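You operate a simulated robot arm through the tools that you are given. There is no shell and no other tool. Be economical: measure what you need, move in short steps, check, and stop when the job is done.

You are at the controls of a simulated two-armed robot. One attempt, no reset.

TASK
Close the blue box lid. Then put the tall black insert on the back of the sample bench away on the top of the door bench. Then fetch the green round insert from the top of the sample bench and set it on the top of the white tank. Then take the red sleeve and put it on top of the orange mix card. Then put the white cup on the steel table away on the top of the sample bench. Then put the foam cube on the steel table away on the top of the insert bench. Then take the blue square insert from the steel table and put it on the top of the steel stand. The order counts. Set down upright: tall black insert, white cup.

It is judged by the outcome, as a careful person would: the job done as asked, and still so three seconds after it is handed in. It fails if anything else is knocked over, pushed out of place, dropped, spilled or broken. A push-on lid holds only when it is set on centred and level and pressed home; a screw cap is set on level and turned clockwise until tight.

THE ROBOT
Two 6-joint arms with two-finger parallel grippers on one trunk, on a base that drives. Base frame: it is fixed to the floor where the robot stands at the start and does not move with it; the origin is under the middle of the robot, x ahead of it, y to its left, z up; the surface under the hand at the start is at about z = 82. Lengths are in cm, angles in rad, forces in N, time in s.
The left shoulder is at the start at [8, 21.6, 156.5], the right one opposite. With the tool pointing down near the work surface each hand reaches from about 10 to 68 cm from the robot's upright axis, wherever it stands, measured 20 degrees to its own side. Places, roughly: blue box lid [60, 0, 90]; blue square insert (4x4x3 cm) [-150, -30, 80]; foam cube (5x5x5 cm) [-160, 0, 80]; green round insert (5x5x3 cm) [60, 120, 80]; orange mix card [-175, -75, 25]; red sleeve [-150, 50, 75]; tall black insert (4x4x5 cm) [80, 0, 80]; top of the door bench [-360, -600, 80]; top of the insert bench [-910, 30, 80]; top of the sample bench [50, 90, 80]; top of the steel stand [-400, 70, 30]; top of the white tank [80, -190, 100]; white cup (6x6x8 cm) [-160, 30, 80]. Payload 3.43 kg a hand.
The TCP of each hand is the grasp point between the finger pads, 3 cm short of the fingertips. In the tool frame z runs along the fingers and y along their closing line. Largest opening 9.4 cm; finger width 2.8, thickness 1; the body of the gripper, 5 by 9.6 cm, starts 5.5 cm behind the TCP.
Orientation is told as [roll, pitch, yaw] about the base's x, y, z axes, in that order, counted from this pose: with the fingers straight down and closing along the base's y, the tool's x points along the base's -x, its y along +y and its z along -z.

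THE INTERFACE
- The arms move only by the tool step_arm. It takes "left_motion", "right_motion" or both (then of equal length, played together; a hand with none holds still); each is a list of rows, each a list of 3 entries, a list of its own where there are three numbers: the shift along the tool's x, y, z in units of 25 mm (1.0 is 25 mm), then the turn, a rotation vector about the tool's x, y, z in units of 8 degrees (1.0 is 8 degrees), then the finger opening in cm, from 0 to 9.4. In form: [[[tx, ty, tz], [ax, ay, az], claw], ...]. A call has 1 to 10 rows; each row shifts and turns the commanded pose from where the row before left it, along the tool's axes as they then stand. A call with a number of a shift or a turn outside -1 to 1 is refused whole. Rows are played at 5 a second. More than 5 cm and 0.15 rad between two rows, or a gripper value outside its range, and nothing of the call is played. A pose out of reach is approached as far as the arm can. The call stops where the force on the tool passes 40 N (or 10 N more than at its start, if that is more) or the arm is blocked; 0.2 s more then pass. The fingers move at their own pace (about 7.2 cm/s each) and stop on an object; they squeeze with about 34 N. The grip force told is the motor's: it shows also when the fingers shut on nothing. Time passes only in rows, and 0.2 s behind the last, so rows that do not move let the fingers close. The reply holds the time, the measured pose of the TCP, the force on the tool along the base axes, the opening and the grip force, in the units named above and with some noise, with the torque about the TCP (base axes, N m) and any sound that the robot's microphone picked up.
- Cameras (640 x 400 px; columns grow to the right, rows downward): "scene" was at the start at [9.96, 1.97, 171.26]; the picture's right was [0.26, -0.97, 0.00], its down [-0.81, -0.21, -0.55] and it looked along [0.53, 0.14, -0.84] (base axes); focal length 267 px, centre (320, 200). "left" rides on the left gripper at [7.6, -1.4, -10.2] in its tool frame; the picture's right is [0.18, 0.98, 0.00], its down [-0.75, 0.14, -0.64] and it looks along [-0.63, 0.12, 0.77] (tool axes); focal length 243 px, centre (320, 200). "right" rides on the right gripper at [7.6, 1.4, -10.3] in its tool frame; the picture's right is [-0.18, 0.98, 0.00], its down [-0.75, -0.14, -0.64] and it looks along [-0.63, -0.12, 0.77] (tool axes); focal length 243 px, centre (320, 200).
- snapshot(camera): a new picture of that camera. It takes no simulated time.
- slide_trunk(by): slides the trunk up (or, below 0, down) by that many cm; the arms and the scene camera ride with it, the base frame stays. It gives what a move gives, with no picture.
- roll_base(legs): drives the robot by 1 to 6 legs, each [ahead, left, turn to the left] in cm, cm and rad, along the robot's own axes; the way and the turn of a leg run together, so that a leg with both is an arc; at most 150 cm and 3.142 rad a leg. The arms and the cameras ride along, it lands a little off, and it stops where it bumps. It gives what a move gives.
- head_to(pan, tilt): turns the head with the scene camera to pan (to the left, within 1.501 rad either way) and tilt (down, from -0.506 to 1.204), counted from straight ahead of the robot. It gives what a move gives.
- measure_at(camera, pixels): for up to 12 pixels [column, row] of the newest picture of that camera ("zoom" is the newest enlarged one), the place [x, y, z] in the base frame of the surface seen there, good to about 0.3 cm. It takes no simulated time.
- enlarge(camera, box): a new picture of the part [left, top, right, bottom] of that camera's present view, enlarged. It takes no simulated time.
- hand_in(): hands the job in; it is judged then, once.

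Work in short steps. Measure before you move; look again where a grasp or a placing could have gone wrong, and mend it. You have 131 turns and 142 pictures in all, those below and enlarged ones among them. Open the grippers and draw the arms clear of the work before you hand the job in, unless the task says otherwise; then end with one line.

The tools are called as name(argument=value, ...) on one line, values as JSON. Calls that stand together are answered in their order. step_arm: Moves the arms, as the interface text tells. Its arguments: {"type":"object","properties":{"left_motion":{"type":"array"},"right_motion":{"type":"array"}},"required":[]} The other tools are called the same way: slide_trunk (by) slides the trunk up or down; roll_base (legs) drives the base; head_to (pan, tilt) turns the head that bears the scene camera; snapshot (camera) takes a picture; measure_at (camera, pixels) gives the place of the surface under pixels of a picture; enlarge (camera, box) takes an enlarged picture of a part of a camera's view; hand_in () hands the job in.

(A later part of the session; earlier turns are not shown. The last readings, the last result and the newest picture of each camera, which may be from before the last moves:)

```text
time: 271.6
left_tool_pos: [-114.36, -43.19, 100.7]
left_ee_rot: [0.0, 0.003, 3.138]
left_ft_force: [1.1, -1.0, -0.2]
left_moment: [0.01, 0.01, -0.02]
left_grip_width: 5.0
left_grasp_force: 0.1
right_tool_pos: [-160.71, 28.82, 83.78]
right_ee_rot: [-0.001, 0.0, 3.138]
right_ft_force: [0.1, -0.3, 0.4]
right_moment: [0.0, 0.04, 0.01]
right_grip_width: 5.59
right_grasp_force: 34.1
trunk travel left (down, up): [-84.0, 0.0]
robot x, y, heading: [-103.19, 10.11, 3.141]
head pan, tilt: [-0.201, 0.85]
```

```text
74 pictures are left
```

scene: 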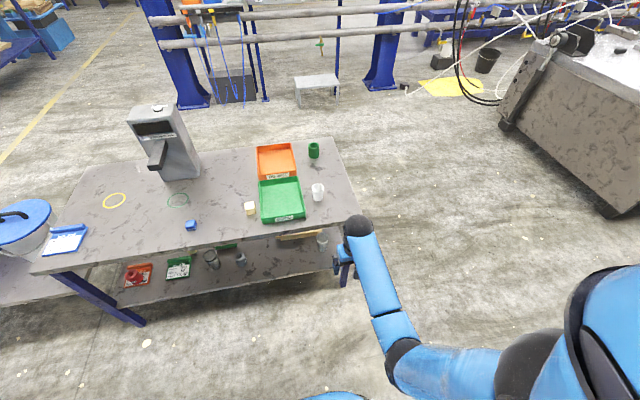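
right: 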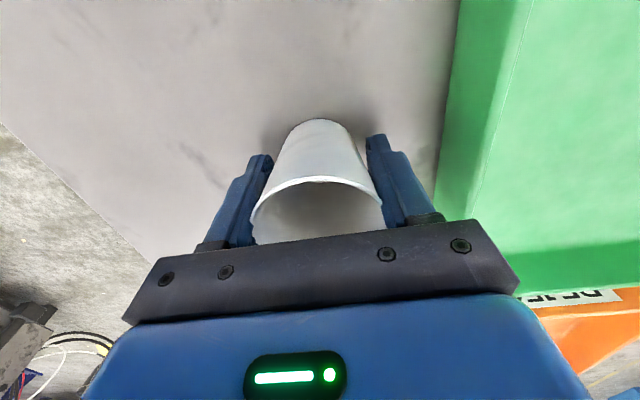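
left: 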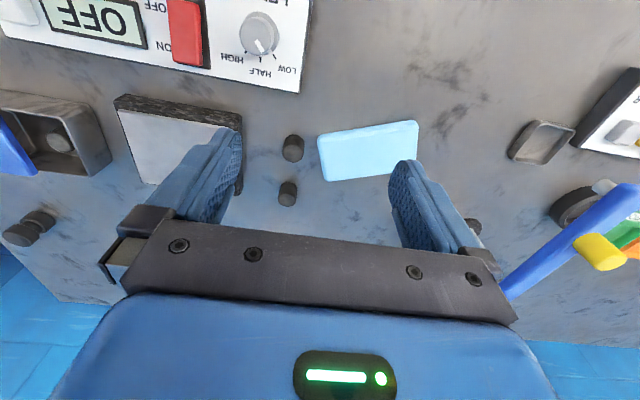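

Cup gripped (5.59 cm). I lift, draw in, back off, and turn to the sample bench.

step_arm(right_motion=[[[0, 0, -0.6], [0, 0, 0], 0], [[0, 0, -0.8], [0, 0, 0], 0], [[0, 0, -0.8], [0, 0, 0], 0], [[0, 0, -0.8], [0, 0, 0], 0], [[0, 0, -0.8], [0, 0, 0], 0], [[0, 0, -0.8], [0, 0, 0], 0], [[0, 0, -0.8], [0, 0, 0], 0], [[0.6, 0, -0.6], [0, 0, 0], 0], [[0.8, 0, 0], [0, 0, 0], 0], [[0.8, 0, 0], [0, 0, 0], 0]])

roll_base(legs=[[-40, 0, 0], [0, 0, -3.14], [0, 33, 0]])

head_to(pan=0, tilt=0.7)

snapshot(camera="scene")

```text
time: 273.8
left_tool_pos: [-114.4, -43.43, 100.77]
left_ee_rot: [0.001, 0.0, 3.137]
left_ft_force: [1.0, 0.2, 1.0]
left_moment: [0.0, -0.02, -0.03]
left_grip_width: 5.0
left_grasp_force: 0.1
right_tool_pos: [-155.19, 28.82, 98.82]
right_ee_rot: [0.001, 0.0, 3.138]
right_ft_force: [-0.2, 0.3, -0.4]
right_moment: [-0.03, 0.03, -0.03]
right_grip_width: 5.58
right_grasp_force: 34.1
trunk travel left (down, up): [-84.0, 0.0]
robot x, y, heading: [-102.69, 10.21, 3.14]
head pan, tilt: [-0.201, 0.85]
```

```text
time: 285.3
left_tool_pos: [-53.55, 96.39, 100.89]
left_ee_rot: [0.0, 0.003, 0.021]
left_ft_force: [-0.6, -0.7, 0.2]
left_moment: [0.0, 0.0, -0.03]
left_grip_width: 4.99
left_grasp_force: 0.0
right_tool_pos: [-10.98, 25.27, 98.79]
right_ee_rot: [0.003, 0.002, 0.02]
right_ft_force: [-0.3, 0.2, -1.5]
right_moment: [0.02, -0.02, -0.02]
right_grip_width: 5.59
right_grasp_force: 34.6
trunk travel left (down, up): [-84.0, 0.0]
robot x, y, heading: [-63.87, 42.99, 0.021]
head pan, tilt: [-0.201, 0.85]
```

```text
time: 286.1
left_tool_pos: [-53.52, 96.53, 100.71]
left_ee_rot: [0.0, 0.001, 0.021]
left_ft_force: [-0.1, 0.4, 0.8]
left_moment: [-0.02, -0.03, -0.01]
left_grip_width: 5.02
left_grasp_force: 0.1
right_tool_pos: [-11.02, 25.38, 98.78]
right_ee_rot: [0.002, 0.002, 0.02]
right_ft_force: [-0.1, -0.2, -0.7]
right_moment: [0.05, 0.02, -0.01]
right_grip_width: 5.61
right_grasp_force: 34.2
trunk travel left (down, up): [-84.0, 0.0]
robot x, y, heading: [-63.22, 42.84, 0.02]
head pan, tilt: [0.0, 0.7]
```

```text
73 pictures are left
```

scene: 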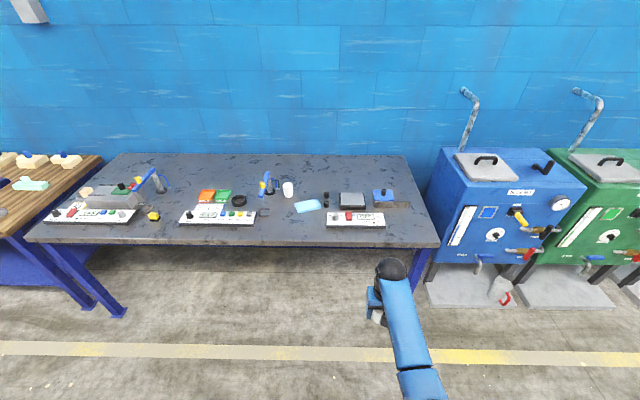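

The region behind the plate at (350,180) is free; I measure it.

measure_at(camera="scene", pixels=[[352, 193], [352, 185], [345, 178], [340, 170], [325, 195], [288, 190], [383, 188]])

roll_base(legs=[[0, 0, -0.02], [69, 0, 0]])

snapshot(camera="right")

```text
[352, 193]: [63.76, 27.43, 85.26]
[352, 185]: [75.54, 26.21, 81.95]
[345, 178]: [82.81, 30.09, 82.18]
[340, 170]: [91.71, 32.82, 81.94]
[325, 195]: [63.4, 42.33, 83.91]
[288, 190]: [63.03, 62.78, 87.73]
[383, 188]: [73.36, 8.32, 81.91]
```

```text
time: 290.2
left_tool_pos: [16.15, 96.3, 100.77]
left_ee_rot: [0.0, 0.0, -0.002]
left_ft_force: [0.1, -0.4, 0.2]
left_moment: [-0.02, 0.04, -0.02]
left_grip_width: 5.02
left_grasp_force: 0.1
right_tool_pos: [57.08, 24.13, 98.97]
right_ee_rot: [0.0, 0.0, -0.003]
right_ft_force: [0.5, 0.1, -0.3]
right_moment: [0.01, -0.02, 0.02]
right_grip_width: 5.6
right_grasp_force: 33.9
trunk travel left (down, up): [-84.0, 0.0]
robot x, y, heading: [4.74, 42.72, -0.001]
head pan, tilt: [0.0, 0.7]
```

```text
72 pictures are left
```

right: 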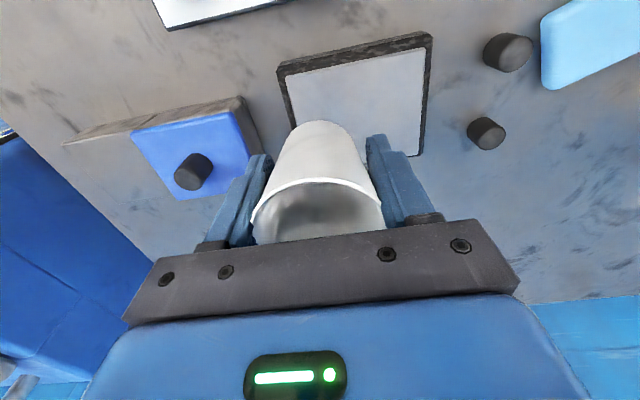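

Plate's back edge x≈64, so target [72.5, 26]. I drive ahead 6 cm, extend the hand, then lower the trunk 8 cm.

roll_base(legs=[[6, 0, 0]])

step_arm(right_motion=[[[-0.8, 0.2, 0], [0, 0, 0], 0], [[-0.8, 0.2, 0], [0, 0, 0], 0], [[-0.8, 0.2, 0], [0, 0, 0], 0], [[-0.8, 0.2, 0], [0, 0, 0], 0], [[-0.6, 0, 0], [0, 0, 0], 0]])

slide_trunk(by=-8)

snapshot(camera="right")

```text
time: 291.2
left_tool_pos: [21.15, 96.31, 100.84]
left_ee_rot: [0.001, -0.009, -0.003]
left_ft_force: [-1.3, 0.5, 1.1]
left_moment: [-0.03, -0.05, 0.0]
left_grip_width: 5.0
left_grasp_force: 0.0
right_tool_pos: [62.12, 24.16, 99.38]
right_ee_rot: [-0.001, -0.007, -0.003]
right_ft_force: [-0.5, -0.2, 0.5]
right_moment: [-0.01, -0.08, 0.01]
right_grip_width: 5.59
right_grasp_force: 33.8
trunk travel left (down, up): [-84.0, 0.0]
robot x, y, heading: [10.73, 42.56, -0.003]
head pan, tilt: [0.0, 0.7]
```

```text
time: 292.4
left_tool_pos: [22.22, 96.26, 100.77]
left_ee_rot: [0.0, 0.001, -0.002]
left_ft_force: [0.6, -0.1, -0.3]
left_moment: [-0.02, 0.05, 0.02]
left_grip_width: 5.03
left_grasp_force: 0.1
right_tool_pos: [72.55, 26.14, 98.59]
right_ee_rot: [0.0, 0.004, -0.003]
right_ft_force: [-0.6, 0.4, 0.8]
right_moment: [-0.01, 0.01, -0.02]
right_grip_width: 5.58
right_grasp_force: 33.9
trunk travel left (down, up): [-84.0, 0.0]
robot x, y, heading: [10.78, 42.6, -0.0]
head pan, tilt: [0.0, 0.7]
```

```text
time: 293.5
left_tool_pos: [22.02, 96.27, 92.83]
left_ee_rot: [0.0, 0.001, -0.001]
left_ft_force: [0.9, 0.6, -0.2]
left_moment: [0.01, 0.03, 0.0]
left_grip_width: 5.0
left_grasp_force: 0.1
right_tool_pos: [72.4, 26.18, 90.64]
right_ee_rot: [0.0, 0.003, -0.004]
right_ft_force: [0.6, -0.4, -0.3]
right_moment: [-0.01, 0.0, 0.02]
right_grip_width: 5.59
right_grasp_force: 34.1
trunk travel left (down, up): [-76.0, 8.0]
robot x, y, heading: [10.7, 43.0, -0.005]
head pan, tilt: [0.0, 0.7]
```

```text
71 pictures are left
```

right: 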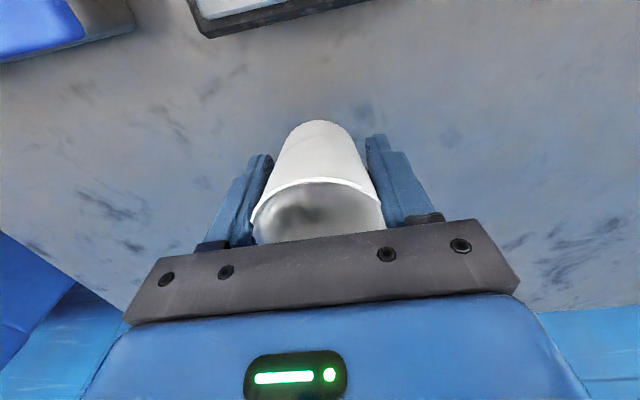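

Spot clear. Lower with the trunk by 4.4 cm (straight), then feel.

slide_trunk(by=-4.4)

step_arm(right_motion=[[[0, 0, 0.06], [0, 0, 0], 0], [[0, 0, 0.06], [0, 0, 0], 0], [[0, 0, 0], [0, 0, 0], 0]])

```text
time: 294.4
left_tool_pos: [21.99, 96.17, 88.36]
left_ee_rot: [0.001, 0.001, -0.002]
left_ft_force: [0.3, -0.2, -0.1]
left_moment: [0.01, 0.02, 0.0]
left_grip_width: 5.0
left_grasp_force: 0.1
right_tool_pos: [72.43, 26.16, 86.28]
right_ee_rot: [-0.001, 0.002, -0.002]
right_ft_force: [-0.1, -0.3, -0.4]
right_moment: [0.0, 0.01, -0.01]
right_grip_width: 5.56
right_grasp_force: 34.4
trunk travel left (down, up): [-71.6, 12.4]
robot x, y, heading: [10.84, 42.92, -0.004]
head pan, tilt: [0.0, 0.7]
```

```text
time: 295.2
left_tool_pos: [22.08, 96.32, 88.33]
left_ee_rot: [0.001, 0.003, -0.001]
left_ft_force: [0.5, 0.5, 0.4]
left_moment: [0.04, 0.01, -0.03]
left_grip_width: 5.0
left_grasp_force: 0.0
right_tool_pos: [72.42, 26.25, 85.93]
right_ee_rot: [0.001, 0.001, -0.003]
right_ft_force: [0.5, -0.5, 0.2]
right_moment: [-0.02, 0.0, 0.02]
right_grip_width: 5.56
right_grasp_force: 34.1
trunk travel left (down, up): [-71.6, 12.4]
robot x, y, heading: [10.65, 42.46, -0.006]
head pan, tilt: [0.0, 0.7]
```

step_arm(right_motion=[[[0, 0, 0.05], [0, 0, 0], 0], [[0, 0, 0.03], [0, 0, 0], 0], [[0, 0, 0], [0, 0, 0], 0]])

```text
time: 296.0
left_tool_pos: [22.09, 96.15, 88.34]
left_ee_rot: [0.0, 0.001, -0.004]
left_ft_force: [-0.7, -0.5, 0.4]
left_moment: [-0.01, 0.0, -0.02]
left_grip_width: 5.0
left_grasp_force: 0.0
right_tool_pos: [72.56, 26.04, 85.91]
right_ee_rot: [-0.001, 0.001, -0.005]
right_ft_force: [0.8, -0.3, 0.9]
right_moment: [0.03, 0.0, 0.01]
right_grip_width: 5.61
right_grasp_force: 33.6
trunk travel left (down, up): [-71.6, 12.4]
robot x, y, heading: [11.01, 43.24, -0.008]
head pan, tilt: [0.0, 0.7]
```

Contact building; one more millimetre, then release and rise.

step_arm(right_motion=[[[0, 0, 0.04], [0, 0, 0], 0], [[0, 0, 0], [0, 0, 0], 0], [[0, 0, 0], [0, 0, 0], 7.6], [[0, 0, 0], [0, 0, 0], 7.6], [[0, 0, -0.6], [0, 0, 0], 7.6], [[0, 0, -1], [0, 0, 0], 7.6], [[0, 0, -1], [0, 0, 0], 7.6]])

snapshot(camera="right")

```text
time: 297.6
left_tool_pos: [21.96, 96.22, 88.33]
left_ee_rot: [0.001, 0.002, -0.002]
left_ft_force: [0.0, 0.4, -0.1]
left_moment: [-0.03, 0.0, 0.0]
left_grip_width: 4.99
left_grasp_force: 0.0
right_tool_pos: [72.45, 26.19, 92.06]
right_ee_rot: [-0.002, 0.003, -0.005]
right_ft_force: [-0.4, -0.4, -0.9]
right_moment: [-0.01, 0.02, -0.01]
right_grip_width: 7.61
right_grasp_force: 0.1
trunk travel left (down, up): [-71.6, 12.4]
robot x, y, heading: [10.95, 42.64, -0.002]
head pan, tilt: [0.0, 0.7]
```

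```text
70 pictures are left
```

right: 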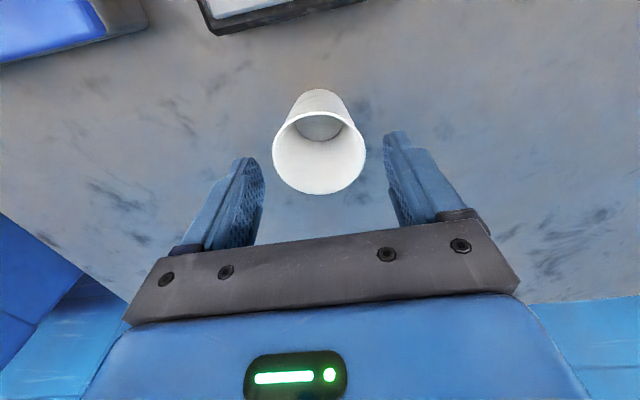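

Cup stands upright. I raise the trunk, back off, tuck the hand and turn to the steel table for the foam cube.

slide_trunk(by=12.4)

roll_base(legs=[[-68, 0, 0]])

step_arm(right_motion=[[[0.8, 0, 0.5], [0, 0, 0], 8], [[0.8, 0, 0.5], [0, 0, 0], 8], [[0.8, 0, 0.5], [0, 0, 0], 8], [[0.8, 0, 0.5], [0, 0, 0], 8], [[0.8, 0, 0.4], [0, 0, 0], 8]])

roll_base(legs=[[0, 0, 3.141], [0, 62, 0]])

head_to(pan=-0.1, tilt=0.8)

snapshot(camera="scene")

```text
time: 299.1
left_tool_pos: [22.1, 96.23, 100.78]
left_ee_rot: [-0.001, 0.002, -0.003]
left_ft_force: [0.0, -0.8, -0.4]
left_moment: [0.0, 0.01, -0.01]
left_grip_width: 5.02
left_grasp_force: 0.0
right_tool_pos: [72.52, 26.18, 104.42]
right_ee_rot: [0.0, 0.005, -0.003]
right_ft_force: [0.7, -0.1, -0.1]
right_moment: [-0.02, -0.01, -0.01]
right_grip_width: 7.59
right_grasp_force: 0.1
trunk travel left (down, up): [-84.0, 0.0]
robot x, y, heading: [10.62, 42.73, -0.007]
head pan, tilt: [0.0, 0.7]
```

```text
time: 302.9
left_tool_pos: [-46.13, 96.28, 100.79]
left_ee_rot: [-0.001, 0.004, 0.0]
left_ft_force: [0.0, 0.4, 0.6]
left_moment: [-0.02, 0.0, 0.0]
left_grip_width: 4.98
left_grasp_force: 0.0
right_tool_pos: [4.42, 26.34, 104.37]
right_ee_rot: [-0.001, 0.005, -0.002]
right_ft_force: [0.3, -0.1, 0.4]
right_moment: [0.0, -0.01, -0.01]
right_grip_width: 7.59
right_grasp_force: 0.1
trunk travel left (down, up): [-84.0, 0.0]
robot x, y, heading: [-57.48, 42.66, 0.001]
head pan, tilt: [0.0, 0.7]
```

```text
time: 304.1
left_tool_pos: [-46.31, 96.42, 100.8]
left_ee_rot: [0.0, 0.0, -0.002]
left_ft_force: [-0.6, -0.5, 0.4]
left_moment: [-0.02, 0.01, 0.0]
left_grip_width: 5.01
left_grasp_force: 0.1
right_tool_pos: [-5.76, 26.48, 98.7]
right_ee_rot: [0.0, 0.002, -0.002]
right_ft_force: [0.1, 0.0, 0.5]
right_moment: [0.01, -0.03, 0.0]
right_grip_width: 8.03
right_grasp_force: 0.0
trunk travel left (down, up): [-84.0, 0.0]
robot x, y, heading: [-57.76, 42.86, -0.004]
head pan, tilt: [0.0, 0.7]
```

```text
time: 315.0
left_tool_pos: [-64.74, -73.07, 100.83]
left_ee_rot: [0.003, 0.003, -3.105]
left_ft_force: [0.3, 0.5, 0.1]
left_moment: [-0.01, 0.01, 0.01]
left_grip_width: 5.02
left_grasp_force: 0.1
right_tool_pos: [-107.64, -4.47, 98.54]
right_ee_rot: [-0.001, 0.0, -3.108]
right_ft_force: [-0.2, -0.1, 0.6]
right_moment: [0.0, 0.02, -0.01]
right_grip_width: 7.99
right_grasp_force: 0.1
trunk travel left (down, up): [-84.0, 0.0]
robot x, y, heading: [-55.23, -19.23, -3.113]
head pan, tilt: [0.0, 0.7]
```

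```text
time: 315.7
left_tool_pos: [-64.67, -73.14, 100.81]
left_ee_rot: [0.0, 0.001, -3.107]
left_ft_force: [0.8, 0.2, 0.7]
left_moment: [0.01, 0.01, 0.0]
left_grip_width: 4.99
left_grasp_force: 0.0
right_tool_pos: [-107.85, -4.59, 98.56]
right_ee_rot: [0.0, 0.001, -3.108]
right_ft_force: [0.0, 0.2, 0.0]
right_moment: [0.02, 0.03, 0.0]
right_grip_width: 8.02
right_grasp_force: 0.0
trunk travel left (down, up): [-84.0, 0.0]
robot x, y, heading: [-55.62, -18.97, -3.107]
head pan, tilt: [-0.099, 0.799]
```

```text
69 pictures are left
```

scene: 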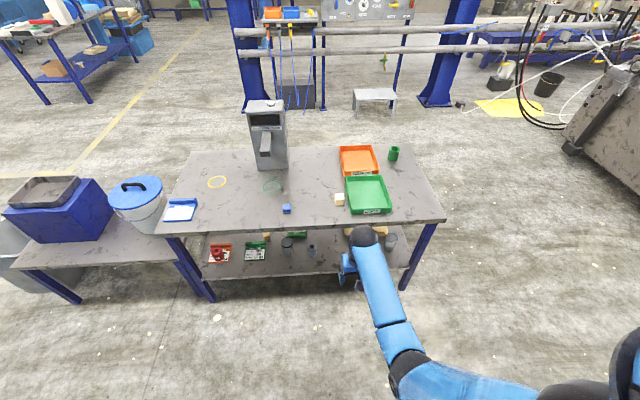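

Red sleeve still stands on its card. I correct the heading and drive ahead 46 cm to the foam cube.

roll_base(legs=[[0, 0, -0.033], [46, 0, 0]])

snapshot(camera="right")

```text
time: 318.8
left_tool_pos: [-112.6, -72.85, 100.76]
left_ee_rot: [0.0, 0.0, -3.141]
left_ft_force: [0.5, 0.8, -0.1]
left_moment: [-0.02, 0.02, 0.0]
left_grip_width: 5.01
left_grasp_force: 0.1
right_tool_pos: [-153.12, -2.82, 98.71]
right_ee_rot: [-0.002, 0.0, 3.14]
right_ft_force: [0.3, 0.7, -0.2]
right_moment: [-0.01, 0.01, -0.05]
right_grip_width: 8.02
right_grasp_force: 0.0
trunk travel left (down, up): [-84.0, 0.0]
robot x, y, heading: [-101.41, -19.01, 3.14]
head pan, tilt: [-0.099, 0.799]
```

```text
68 pictures are left
```

right: 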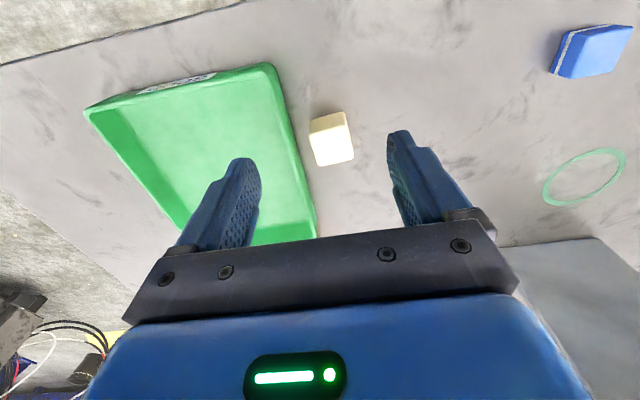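

enlarge(camera="right", box=[270, 90, 390, 190])

measure_at(camera="right", pixels=[[315, 135], [348, 128], [353, 158], [321, 164], [333, 146], [311, 120], [343, 113], [287, 110], [300, 160]])

```text
4.00 times, centred on (330, 140) of right
```

zoom: 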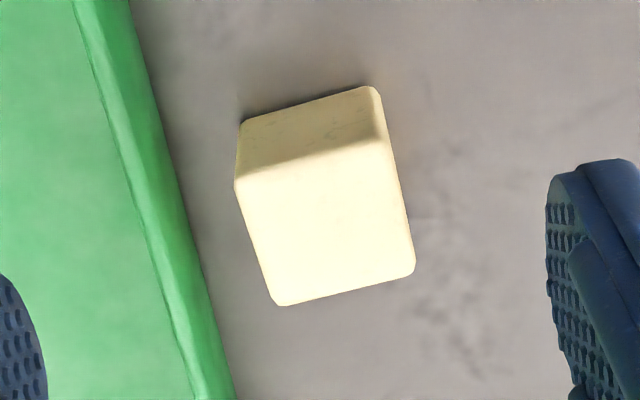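

```text
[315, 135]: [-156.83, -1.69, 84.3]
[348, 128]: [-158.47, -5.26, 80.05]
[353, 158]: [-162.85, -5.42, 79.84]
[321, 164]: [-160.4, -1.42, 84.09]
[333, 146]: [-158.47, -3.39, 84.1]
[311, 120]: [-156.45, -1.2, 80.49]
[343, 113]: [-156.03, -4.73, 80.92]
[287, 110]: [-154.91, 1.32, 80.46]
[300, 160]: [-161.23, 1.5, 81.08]
```

Cube centre ≈[−158.5, −3.3], top 84.2, tray edge y≈1.4. I go above with opening 5.4 and check.

step_arm(right_motion=[[[-0.72, 0.07, 0.6], [0, 0, 0], 5.4], [[-0.72, 0.07, 0.8], [0, 0, 0], 5.4], [[-0.72, 0.06, 0.8], [0, 0, 0], 5.4], [[0, 0, 1], [0, 0, 0], 5.4]])

snapshot(camera="right")

```text
time: 319.8
left_tool_pos: [-112.81, -72.78, 100.74]
left_ee_rot: [0.001, 0.001, -3.142]
left_ft_force: [-0.1, 0.3, 0.4]
left_moment: [0.0, -0.01, -0.01]
left_grip_width: 4.99
left_grasp_force: 0.0
right_tool_pos: [-158.71, -3.15, 90.5]
right_ee_rot: [-0.001, 0.002, 3.139]
right_ft_force: [-0.1, -0.3, 0.5]
right_moment: [0.0, 0.01, -0.02]
right_grip_width: 5.39
right_grasp_force: 0.0
trunk travel left (down, up): [-84.0, 0.0]
robot x, y, heading: [-101.17, -19.32, 3.138]
head pan, tilt: [-0.099, 0.799]
```

```text
66 pictures are left
```

right: 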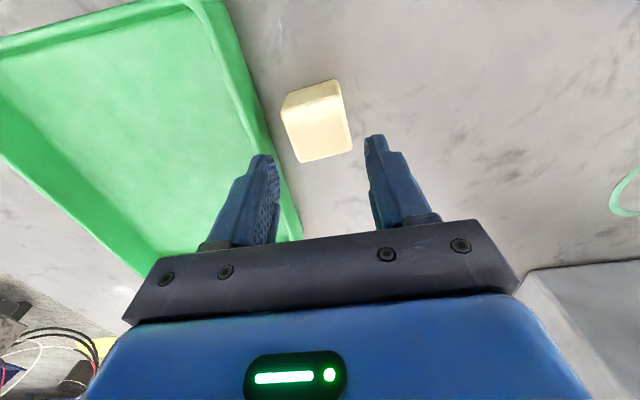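

measure_at(camera="right", pixels=[[286, 112], [343, 100], [351, 148], [300, 162], [318, 130], [275, 140], [300, 225], [265, 110]])

```text
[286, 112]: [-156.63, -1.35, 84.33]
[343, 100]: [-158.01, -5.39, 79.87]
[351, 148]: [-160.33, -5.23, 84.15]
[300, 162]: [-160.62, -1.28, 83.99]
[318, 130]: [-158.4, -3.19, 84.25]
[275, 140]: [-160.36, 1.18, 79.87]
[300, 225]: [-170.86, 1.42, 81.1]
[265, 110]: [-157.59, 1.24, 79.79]
```

Aligned. Descend to z≈83.3 and close.

step_arm(right_motion=[[[0.06, 0.04, 1], [0, 0, 0], 5.4], [[0, 0, 1], [0, 0, 0], 5.4], [[0, 0, 0.88], [0, 0, 0], 5.4], [[0, 0, 0], [0, 0, 0], 0], [[0, 0, 0], [0, 0, 0], 0], [[0, 0, 0], [0, 0, 0], 0]])

snapshot(camera="right")

```text
time: 321.2
left_tool_pos: [-112.77, -72.84, 100.74]
left_ee_rot: [0.0, 0.001, -3.143]
left_ft_force: [-0.9, -0.5, -2.0]
left_moment: [-0.02, -0.03, 0.03]
left_grip_width: 4.99
left_grasp_force: 0.1
right_tool_pos: [-158.48, -3.29, 83.44]
right_ee_rot: [-0.001, -0.001, 3.141]
right_ft_force: [-1.9, -0.7, 7.1]
right_moment: [-0.02, -0.01, 0.02]
right_grip_width: 4.75
right_grasp_force: 34.1
trunk travel left (down, up): [-84.0, 0.0]
robot x, y, heading: [-101.46, -19.19, 3.142]
head pan, tilt: [-0.099, 0.799]
```

```text
65 pictures are left
```

right: 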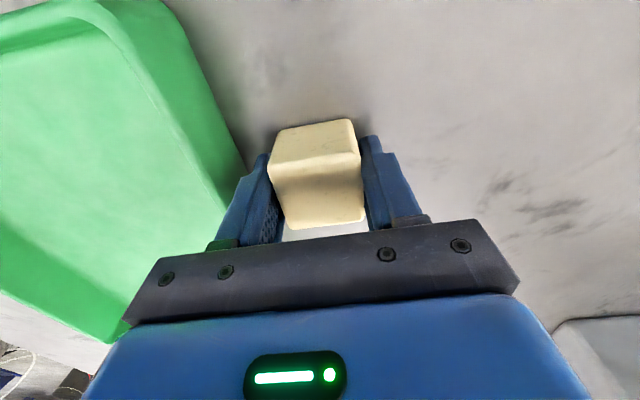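

Gripped (4.75 cm). I lift, draw in, back off, and survey the route toward the insert bench.

step_arm(right_motion=[[[0, 0, -0.6], [0, 0, 0], 0], [[0, 0, -1], [0, 0, 0], 0], [[0, 0, -1], [0, 0, 0], 0], [[0, 0, -1], [0, 0, 0], 0], [[0, 0, -1], [0, 0, 0], 0], [[0, 0, -1], [0, 0, 0], 0], [[0.6, 0, -0.8], [0, 0, 0], 0], [[1, 0, 0], [0, 0, 0], 0], [[1, 0, 0], [0, 0, 0], 0]])

roll_base(legs=[[-45, 0, 0]])

head_to(pan=0.15, tilt=0.25)

snapshot(camera="scene")

measure_at(camera="scene", pixels=[[270, 240], [370, 220], [440, 220], [250, 200], [100, 230], [200, 240], [150, 200], [300, 150], [220, 150], [100, 150], [60, 200], [420, 150]])

```text
time: 323.2
left_tool_pos: [-112.81, -72.69, 100.77]
left_ee_rot: [0.0, 0.001, -3.142]
left_ft_force: [-0.4, -0.2, -0.6]
left_moment: [-0.02, 0.03, -0.01]
left_grip_width: 5.03
left_grasp_force: 0.2
right_tool_pos: [-152.06, -3.42, 99.51]
right_ee_rot: [-0.001, 0.002, 3.14]
right_ft_force: [0.4, -0.5, -0.1]
right_moment: [0.0, -0.01, -0.02]
right_grip_width: 4.73
right_grasp_force: 33.6
trunk travel left (down, up): [-84.0, 0.0]
robot x, y, heading: [-101.37, -19.26, 3.141]
head pan, tilt: [-0.099, 0.799]
```

```text
time: 325.9
left_tool_pos: [-67.87, -72.81, 100.68]
left_ee_rot: [-0.001, 0.003, 3.14]
left_ft_force: [-0.5, -0.1, -0.7]
left_moment: [0.02, -0.01, 0.0]
left_grip_width: 5.02
left_grasp_force: 0.2
right_tool_pos: [-107.09, -3.55, 99.25]
right_ee_rot: [-0.002, 0.007, 3.137]
right_ft_force: [0.4, 0.6, -0.7]
right_moment: [0.02, -0.02, -0.01]
right_grip_width: 4.72
right_grasp_force: 34.4
trunk travel left (down, up): [-84.0, 0.0]
robot x, y, heading: [-56.29, -19.46, 3.137]
head pan, tilt: [-0.099, 0.799]
```

```text
time: 326.9
left_tool_pos: [-67.51, -72.87, 100.75]
left_ee_rot: [-0.001, -0.001, 3.14]
left_ft_force: [0.9, -0.4, 0.1]
left_moment: [-0.01, 0.0, 0.0]
left_grip_width: 4.99
left_grasp_force: 0.1
right_tool_pos: [-106.84, -3.43, 99.53]
right_ee_rot: [-0.001, 0.003, 3.138]
right_ft_force: [-0.2, 0.5, -0.3]
right_moment: [0.0, 0.0, -0.02]
right_grip_width: 4.73
right_grasp_force: 34.7
trunk travel left (down, up): [-84.0, 0.0]
robot x, y, heading: [-56.44, -19.48, 3.14]
head pan, tilt: [0.15, 0.25]
```

```text
64 pictures are left
```

scene: 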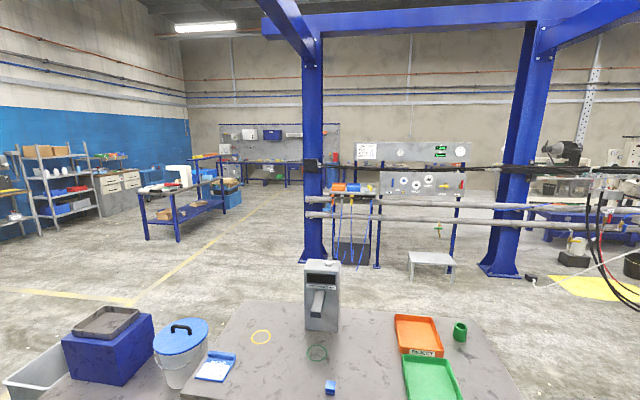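

```text
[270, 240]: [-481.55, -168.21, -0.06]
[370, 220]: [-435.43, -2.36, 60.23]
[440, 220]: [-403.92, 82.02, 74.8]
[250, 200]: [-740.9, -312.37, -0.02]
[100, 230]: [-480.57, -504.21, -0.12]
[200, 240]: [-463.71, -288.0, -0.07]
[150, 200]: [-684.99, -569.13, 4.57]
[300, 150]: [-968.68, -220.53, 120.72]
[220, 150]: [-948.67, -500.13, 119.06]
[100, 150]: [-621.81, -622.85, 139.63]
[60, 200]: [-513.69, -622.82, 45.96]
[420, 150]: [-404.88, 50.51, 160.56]
```

I measure pillar foot, table feet and blue box extents to set the route left of the frame.

measure_at(camera="scene", pixels=[[315, 255], [178, 240], [146, 238], [224, 212], [40, 370], [66, 348], [140, 190], [215, 190], [432, 258], [500, 272], [270, 170], [330, 165]])

enlarge(camera="scene", box=[120, 110, 480, 280])

```text
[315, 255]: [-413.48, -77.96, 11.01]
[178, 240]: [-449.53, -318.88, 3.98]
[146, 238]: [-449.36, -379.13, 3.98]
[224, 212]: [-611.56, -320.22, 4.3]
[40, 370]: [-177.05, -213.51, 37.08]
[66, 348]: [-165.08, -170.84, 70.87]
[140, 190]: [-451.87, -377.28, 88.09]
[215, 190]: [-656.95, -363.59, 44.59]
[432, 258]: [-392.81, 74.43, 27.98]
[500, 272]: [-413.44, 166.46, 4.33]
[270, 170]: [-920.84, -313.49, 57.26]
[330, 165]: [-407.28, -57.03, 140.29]
```

```text
1.78 times, centred on (300, 195) of scene
```

zoom: 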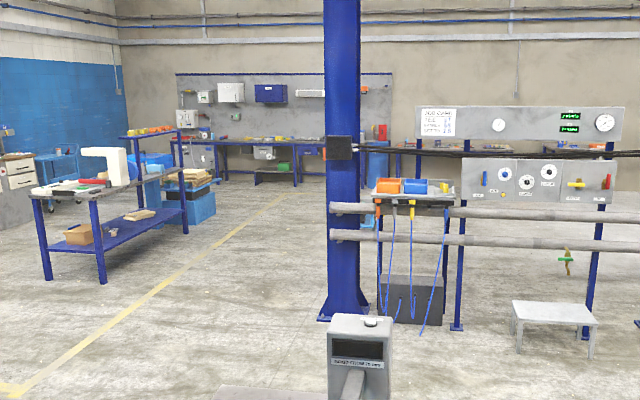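

Corridor between pillar (y −78) and table (y −319) is wide. I drive around: to y≈−284, ahead past the bin, then over to y≈−190 and on to x≈−600.

roll_base(legs=[[0, 150, 0], [0, 115, 0], [150, 0, 0], [90, 0, 0], [150, -95, 0], [150, 0, 0]])

head_to(pan=-0.5, tilt=0.4)

snapshot(camera="scene")

```text
refused: leg 5 is longer than a leg can be; nothing moved
```

```text
time: 327.9
left_tool_pos: [-67.74, -72.94, 100.73]
left_ee_rot: [0.0, 0.002, 3.141]
left_ft_force: [-0.3, 0.0, 0.1]
left_moment: [-0.01, -0.01, 0.01]
left_grip_width: 5.01
left_grasp_force: 0.0
right_tool_pos: [-106.81, -3.44, 99.42]
right_ee_rot: [0.0, 0.001, 3.137]
right_ft_force: [-0.5, -0.1, -0.3]
right_moment: [0.02, 0.01, 0.0]
right_grip_width: 4.7
right_grasp_force: 33.8
trunk travel left (down, up): [-84.0, 0.0]
robot x, y, heading: [-56.11, -19.33, 3.144]
head pan, tilt: [-0.499, 0.4]
```

```text
62 pictures are left
```

scene: 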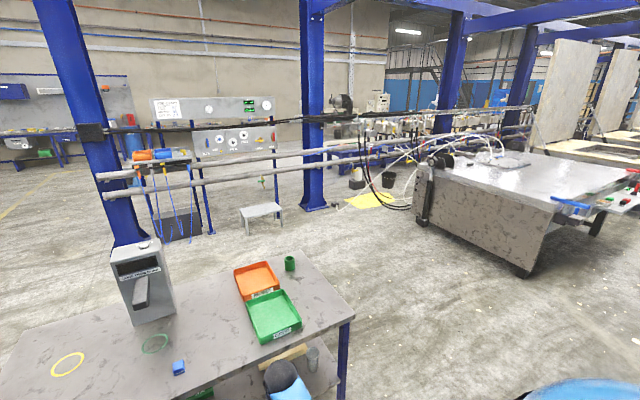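

I shorten the diagonal leg and resend.

roll_base(legs=[[0, 150, 0], [0, 115, 0], [150, 0, 0], [90, 0, 0], [115, -95, 0], [150, 0, 0]])

snapshot(camera="scene")

```text
time: 366.2
left_tool_pos: [-575.49, -238.09, 100.75]
left_ee_rot: [0.001, -0.001, 3.137]
left_ft_force: [0.5, -0.2, 0.4]
left_moment: [-0.02, -0.02, 0.03]
left_grip_width: 4.99
left_grasp_force: 0.0
right_tool_pos: [-614.54, -168.63, 99.47]
right_ee_rot: [-0.002, 0.001, 3.132]
right_ft_force: [0.9, -0.4, 0.1]
right_moment: [0.01, 0.01, 0.0]
right_grip_width: 4.72
right_grasp_force: 34.4
trunk travel left (down, up): [-84.0, 0.0]
robot x, y, heading: [-564.02, -184.63, 3.137]
head pan, tilt: [-0.499, 0.4]
```

```text
61 pictures are left
```

scene: 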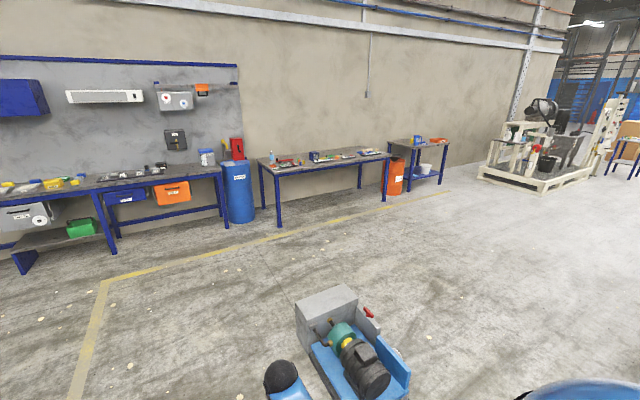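

A bench at (325,160) along the far wall and a floor-standing pump near (350,340). I measure both.

measure_at(camera="scene", pixels=[[262, 170], [385, 155], [320, 160], [415, 143], [280, 225], [400, 392], [300, 300], [330, 390], [360, 300], [345, 285], [325, 165], [440, 143]])

enlarge(camera="scene", box=[240, 120, 460, 230])

```text
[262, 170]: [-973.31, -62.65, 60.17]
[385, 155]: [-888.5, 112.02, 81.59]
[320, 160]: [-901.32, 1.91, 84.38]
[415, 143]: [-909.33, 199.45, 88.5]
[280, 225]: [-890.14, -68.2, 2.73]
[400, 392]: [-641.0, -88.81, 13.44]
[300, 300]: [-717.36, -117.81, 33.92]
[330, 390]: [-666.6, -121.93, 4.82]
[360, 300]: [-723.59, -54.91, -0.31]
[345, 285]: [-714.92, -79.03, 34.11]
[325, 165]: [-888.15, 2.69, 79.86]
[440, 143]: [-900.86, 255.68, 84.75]
```

```text
2.91 times, centred on (350, 175) of scene
```

zoom: 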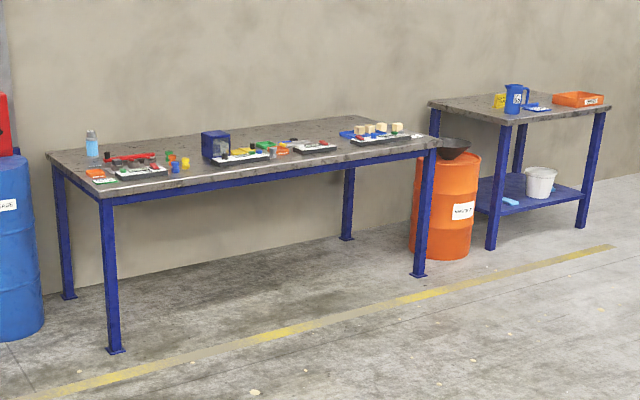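

Insert bench: front x≈−888, y −70…112. I pass the pump on its left, then sidestep to y≈−45 at x≈−800.

roll_base(legs=[[150, 0, 0], [86, 0, 0.004], [0, -140, 0]])

head_to(pan=-0.2, tilt=0.65)

snapshot(camera="scene")

```text
time: 384.4
left_tool_pos: [-812.26, -98.63, 100.7]
left_ee_rot: [0.0, 0.003, -3.124]
left_ft_force: [0.8, -0.6, 0.1]
left_moment: [0.0, -0.04, 0.0]
left_grip_width: 4.99
left_grasp_force: 0.0
right_tool_pos: [-852.64, -29.88, 99.5]
right_ee_rot: [-0.003, 0.001, -3.129]
right_ft_force: [0.1, -0.4, -0.5]
right_moment: [-0.03, -0.03, -0.02]
right_grip_width: 4.73
right_grasp_force: 33.8
trunk travel left (down, up): [-84.0, 0.0]
robot x, y, heading: [-802.22, -44.71, -3.121]
head pan, tilt: [-0.499, 0.4]
```

```text
time: 385.2
left_tool_pos: [-812.31, -98.49, 100.69]
left_ee_rot: [0.0, 0.001, -3.124]
left_ft_force: [0.1, 0.4, -0.3]
left_moment: [0.01, 0.0, 0.02]
left_grip_width: 5.01
left_grasp_force: 0.1
right_tool_pos: [-852.76, -29.72, 99.37]
right_ee_rot: [-0.002, 0.001, -3.128]
right_ft_force: [0.3, -0.7, -0.7]
right_moment: [0.0, -0.02, -0.03]
right_grip_width: 4.7
right_grasp_force: 34.2
trunk travel left (down, up): [-84.0, 0.0]
robot x, y, heading: [-802.11, -45.03, -3.127]
head pan, tilt: [-0.201, 0.649]
```

```text
59 pictures are left
```

scene: 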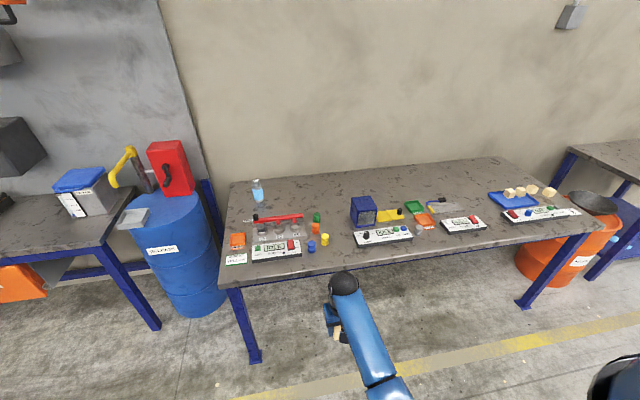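

I measure candidate free spots on the bench.

measure_at(camera="scene", pixels=[[335, 225], [340, 245], [325, 240], [313, 228], [357, 240], [350, 215], [335, 200], [330, 265], [425, 255], [220, 285], [310, 250]])

enlarge(camera="scene", box=[220, 180, 460, 290])

```text
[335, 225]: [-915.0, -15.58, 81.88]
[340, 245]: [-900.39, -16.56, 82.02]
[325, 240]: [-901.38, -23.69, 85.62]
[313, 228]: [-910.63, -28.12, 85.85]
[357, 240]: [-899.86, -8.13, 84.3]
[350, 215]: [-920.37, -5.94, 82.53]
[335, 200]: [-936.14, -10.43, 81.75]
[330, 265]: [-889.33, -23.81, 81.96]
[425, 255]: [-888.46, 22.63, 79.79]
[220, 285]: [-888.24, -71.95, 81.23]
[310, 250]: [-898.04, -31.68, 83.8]
```

```text
2.67 times, centred on (340, 235) of scene
```

zoom: 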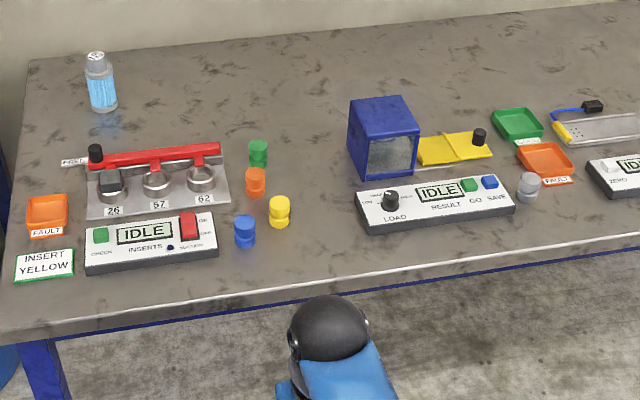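

Free spot ≈[−914, −16] at z 82. I approach: ahead 51, right 12.

roll_base(legs=[[0, -12, -0.015], [51, 0, 0]])

snapshot(camera="right")

```text
time: 389.0
left_tool_pos: [-864.01, -86.39, 100.76]
left_ee_rot: [0.001, 0.0, 3.139]
left_ft_force: [0.3, -0.1, -1.2]
left_moment: [0.02, 0.03, 0.0]
left_grip_width: 5.0
left_grasp_force: 0.0
right_tool_pos: [-903.08, -16.95, 99.52]
right_ee_rot: [-0.002, -0.001, 3.138]
right_ft_force: [-0.3, 0.4, -0.3]
right_moment: [0.0, -0.02, -0.01]
right_grip_width: 4.7
right_grasp_force: 34.3
trunk travel left (down, up): [-84.0, 0.0]
robot x, y, heading: [-852.71, -33.17, 3.136]
head pan, tilt: [-0.201, 0.649]
```

```text
57 pictures are left
```

right: 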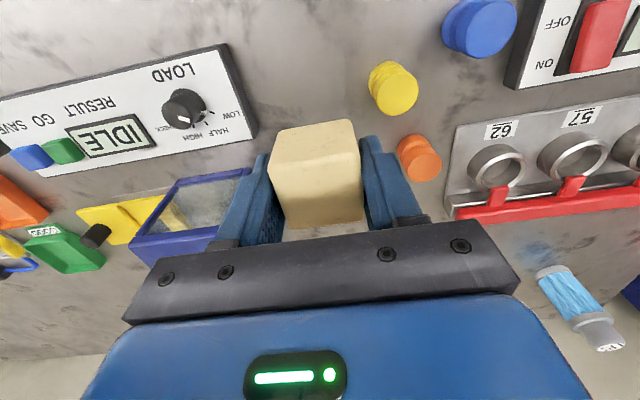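

I measure the box and insert edges to pick the best lateral position.

measure_at(camera="right", pixels=[[240, 175], [180, 185], [140, 240], [370, 95], [398, 155], [250, 125], [300, 90]])

```text
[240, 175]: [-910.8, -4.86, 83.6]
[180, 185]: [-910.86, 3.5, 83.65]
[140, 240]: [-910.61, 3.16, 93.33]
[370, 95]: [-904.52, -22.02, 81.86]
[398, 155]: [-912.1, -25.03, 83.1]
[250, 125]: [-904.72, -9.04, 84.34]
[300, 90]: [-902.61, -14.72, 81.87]
```

Box edge y≈−5, orange insert y≈−25: target y −15.5. I extend, lower the trunk 8, then down.

step_arm(right_motion=[[[-0.9, -0.12, 0], [0, 0, 0], 0], [[-0.9, -0.12, 0], [0, 0, 0], 0], [[-0.9, -0.12, 0], [0, 0, 0], 0], [[-0.9, -0.12, 0], [0, 0, 0], 0], [[-0.8, -0.08, 0], [0, 0, 0], 0]])

slide_trunk(by=-9)

snapshot(camera="right")

```text
time: 390.2
left_tool_pos: [-864.25, -86.37, 100.76]
left_ee_rot: [-0.001, 0.001, 3.138]
left_ft_force: [0.0, -0.1, 0.1]
left_moment: [0.01, 0.03, 0.01]
left_grip_width: 4.99
left_grasp_force: 0.0
right_tool_pos: [-914.16, -15.5, 99.35]
right_ee_rot: [-0.001, 0.004, 3.137]
right_ft_force: [0.2, 0.6, 0.0]
right_moment: [0.01, -0.02, -0.04]
right_grip_width: 4.7
right_grasp_force: 33.9
trunk travel left (down, up): [-84.0, 0.0]
robot x, y, heading: [-852.81, -32.78, 3.141]
head pan, tilt: [-0.201, 0.649]
```

```text
time: 391.5
left_tool_pos: [-864.21, -86.42, 91.8]
left_ee_rot: [0.0, 0.002, 3.14]
left_ft_force: [-1.0, 0.0, -0.6]
left_moment: [-0.02, 0.01, 0.0]
left_grip_width: 4.99
left_grasp_force: 0.1
right_tool_pos: [-914.16, -15.35, 90.34]
right_ee_rot: [-0.004, 0.002, 3.136]
right_ft_force: [-0.8, -0.6, -0.2]
right_moment: [0.03, 0.0, 0.01]
right_grip_width: 4.74
right_grasp_force: 34.0
trunk travel left (down, up): [-75.0, 9.0]
robot x, y, heading: [-852.48, -33.2, 3.136]
head pan, tilt: [-0.201, 0.649]
```

```text
56 pictures are left
```

right: 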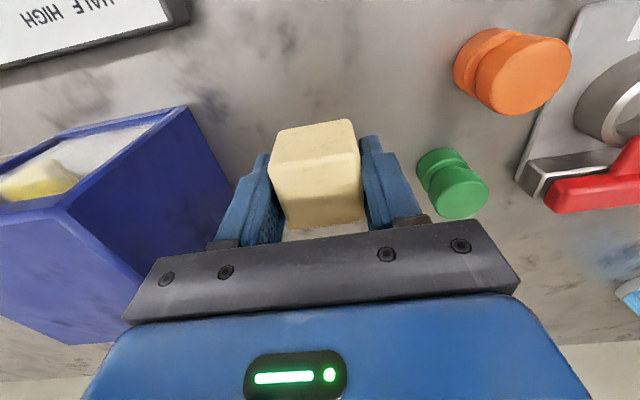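

Clear on both sides. Lower by trunk 4.4, then feel for contact.

slide_trunk(by=-4.4)

step_arm(right_motion=[[[0, 0, 0.06], [0, 0, 0], 0], [[0, 0, 0.06], [0, 0, 0], 0], [[0, 0, 0.05], [0, 0, 0], 0], [[0, 0, 0], [0, 0, 0], 0]])

```text
time: 392.4
left_tool_pos: [-864.06, -86.41, 87.33]
left_ee_rot: [0.0, 0.003, 3.139]
left_ft_force: [-0.7, -0.2, 0.5]
left_moment: [-0.01, -0.02, 0.01]
left_grip_width: 5.03
left_grasp_force: 0.0
right_tool_pos: [-914.12, -15.36, 86.02]
right_ee_rot: [-0.001, 0.002, 3.135]
right_ft_force: [0.8, 0.4, -0.1]
right_moment: [0.02, 0.01, -0.01]
right_grip_width: 4.74
right_grasp_force: 34.2
trunk travel left (down, up): [-70.6, 13.4]
robot x, y, heading: [-852.92, -32.71, 3.14]
head pan, tilt: [-0.201, 0.649]
```

```text
time: 393.4
left_tool_pos: [-864.16, -86.38, 87.37]
left_ee_rot: [0.0, 0.002, 3.138]
left_ft_force: [-0.2, -0.2, 0.6]
left_moment: [-0.01, 0.0, 0.04]
left_grip_width: 5.01
left_grasp_force: 0.1
right_tool_pos: [-914.16, -15.35, 85.56]
right_ee_rot: [-0.003, 0.004, 3.136]
right_ft_force: [-0.3, -1.4, -1.1]
right_moment: [0.0, 0.02, 0.0]
right_grip_width: 4.72
right_grasp_force: 34.2
trunk travel left (down, up): [-70.6, 13.4]
robot x, y, heading: [-852.89, -32.54, 3.14]
head pan, tilt: [-0.201, 0.649]
```

step_arm(right_motion=[[[0, 0, 0.04], [0, 0, 0], 0], [[0, 0, 0.04], [0, 0, 0], 0], [[0, 0, 0], [0, 0, 0], 0]])

```text
time: 394.2
left_tool_pos: [-864.01, -86.35, 87.29]
left_ee_rot: [0.0, 0.0, 3.139]
left_ft_force: [0.3, -0.2, -0.3]
left_moment: [-0.02, 0.02, -0.02]
left_grip_width: 5.01
left_grasp_force: 0.1
right_tool_pos: [-914.14, -15.34, 85.5]
right_ee_rot: [-0.001, 0.0, 3.136]
right_ft_force: [-1.6, 1.0, 6.4]
right_moment: [-0.02, 0.01, 0.0]
right_grip_width: 4.72
right_grasp_force: 34.1
trunk travel left (down, up): [-70.6, 13.4]
robot x, y, heading: [-852.54, -33.09, 3.133]
head pan, tilt: [-0.201, 0.649]
```

Contact (6 N). I release and rise.

step_arm(right_motion=[[[0, 0, 0], [0, 0, 0], 6.6], [[0, 0, 0], [0, 0, 0], 6.6], [[0, 0, -0.6], [0, 0, 0], 6.6], [[0, 0, -1], [0, 0, 0], 6.6], [[0, 0, -0.8], [0, 0, 0], 6.6]])

snapshot(camera="right")

```text
time: 395.4
left_tool_pos: [-864.11, -86.37, 87.27]
left_ee_rot: [0.0, 0.001, 3.138]
left_ft_force: [0.3, 0.4, 1.1]
left_moment: [0.02, -0.03, 0.03]
left_grip_width: 5.0
left_grasp_force: 0.1
right_tool_pos: [-914.16, -15.36, 91.43]
right_ee_rot: [-0.002, 0.005, 3.137]
right_ft_force: [-0.4, -0.1, 0.1]
right_moment: [0.01, 0.02, 0.04]
right_grip_width: 6.58
right_grasp_force: 0.2
trunk travel left (down, up): [-70.6, 13.4]
robot x, y, heading: [-852.92, -32.69, 3.136]
head pan, tilt: [-0.201, 0.649]
```

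```text
55 pictures are left
```

right: 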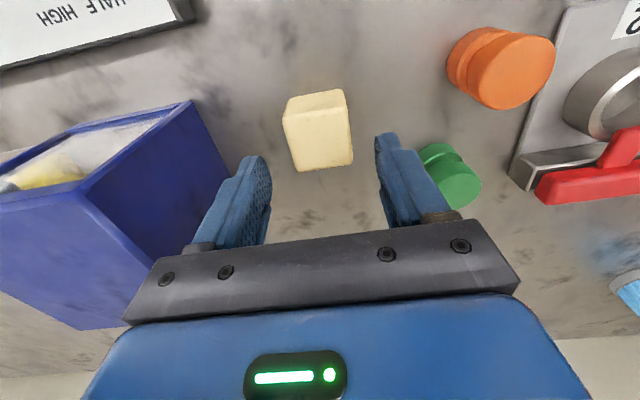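

Foam cube set down on the insert bench. I raise the trunk, tuck the hand while backing off, and return the same way in reverse.

slide_trunk(by=13.4)

roll_base(legs=[[-52, 0, 0], [0, 150, 0], [-150, 0, 0], [-150, 0, 0], [-60, 0, 0], [-115, 95, 0]])

step_arm(right_motion=[[[0.8, 0, 0.5], [0, 0, 0], 7], [[0.8, 0, 0.5], [0, 0, 0], 7], [[0.8, 0, 0.5], [0, 0, 0], 7], [[0.8, 0, 0.5], [0, 0, 0], 7], [[0.8, 0, 0.4], [0, 0, 0], 7]])

```text
time: 397.0
left_tool_pos: [-864.15, -86.45, 100.62]
left_ee_rot: [0.001, 0.002, 3.137]
left_ft_force: [0.3, -0.1, -0.1]
left_moment: [0.04, 0.0, 0.03]
left_grip_width: 4.97
left_grasp_force: 0.1
right_tool_pos: [-914.19, -15.27, 104.75]
right_ee_rot: [-0.001, 0.003, 3.137]
right_ft_force: [0.1, -0.7, -0.2]
right_moment: [0.0, 0.01, -0.02]
right_grip_width: 6.56
right_grasp_force: 0.1
trunk travel left (down, up): [-84.0, 0.0]
robot x, y, heading: [-852.63, -33.08, 3.14]
head pan, tilt: [-0.201, 0.649]
```

```text
time: 431.1
left_tool_pos: [-336.46, -333.18, 100.81]
left_ee_rot: [0.0, 0.002, -3.129]
left_ft_force: [0.1, -0.4, 0.0]
left_moment: [-0.03, -0.03, -0.03]
left_grip_width: 5.0
left_grasp_force: 0.1
right_tool_pos: [-387.71, -263.19, 104.71]
right_ee_rot: [0.0, 0.003, -3.131]
right_ft_force: [0.4, -0.8, -1.1]
right_moment: [0.0, 0.03, 0.01]
right_grip_width: 6.58
right_grasp_force: 0.2
trunk travel left (down, up): [-84.0, 0.0]
robot x, y, heading: [-326.14, -279.68, -3.126]
head pan, tilt: [-0.201, 0.649]
```

```text
time: 432.3
left_tool_pos: [-336.3, -333.48, 100.67]
left_ee_rot: [-0.001, 0.001, -3.127]
left_ft_force: [-1.2, 0.3, -0.3]
left_moment: [0.01, 0.01, 0.01]
left_grip_width: 5.01
left_grasp_force: 0.0
right_tool_pos: [-377.39, -263.14, 98.84]
right_ee_rot: [0.001, 0.001, -3.13]
right_ft_force: [-0.8, 0.5, 0.2]
right_moment: [0.02, 0.03, 0.03]
right_grip_width: 7.02
right_grasp_force: 0.0
trunk travel left (down, up): [-84.0, 0.0]
robot x, y, heading: [-325.81, -279.69, -3.128]
head pan, tilt: [-0.201, 0.649]
```

Continue back to the front of the steel table.

roll_base(legs=[[-150, 0, -0.013], [-120, 0, 0], [0, -150, 0], [0, -84, 0], [42, 0, 0]])

snapshot(camera="right")

snapshot(camera="scene")

```text
time: 458.6
left_tool_pos: [-111.69, -97.78, 100.75]
left_ee_rot: [0.001, -0.002, -3.129]
left_ft_force: [-0.6, 0.0, -0.4]
left_moment: [0.02, -0.03, -0.01]
left_grip_width: 5.0
left_grasp_force: 0.0
right_tool_pos: [-152.67, -27.33, 98.95]
right_ee_rot: [0.0, 0.0, -3.134]
right_ft_force: [0.5, 0.1, 0.0]
right_moment: [0.02, 0.05, 0.0]
right_grip_width: 7.01
right_grasp_force: 0.0
trunk travel left (down, up): [-84.0, 0.0]
robot x, y, heading: [-101.45, -44.36, -3.135]
head pan, tilt: [-0.201, 0.649]
```

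```text
54 pictures are left
```

right: 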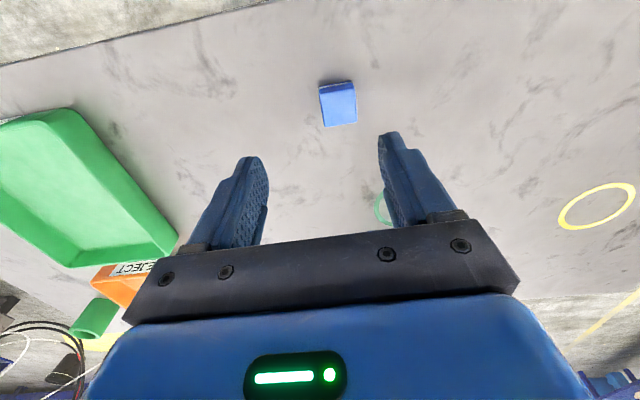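

```text
53 pictures are left
```

scene: 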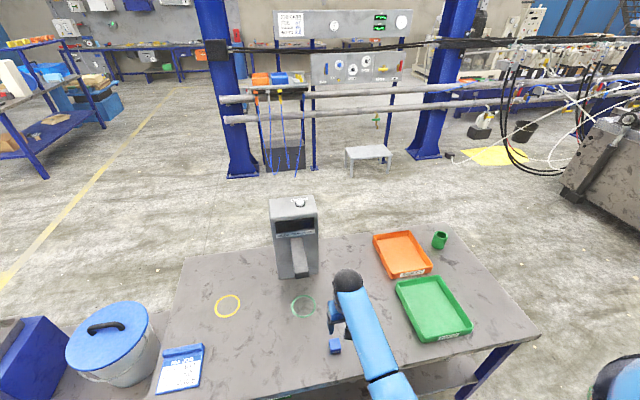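

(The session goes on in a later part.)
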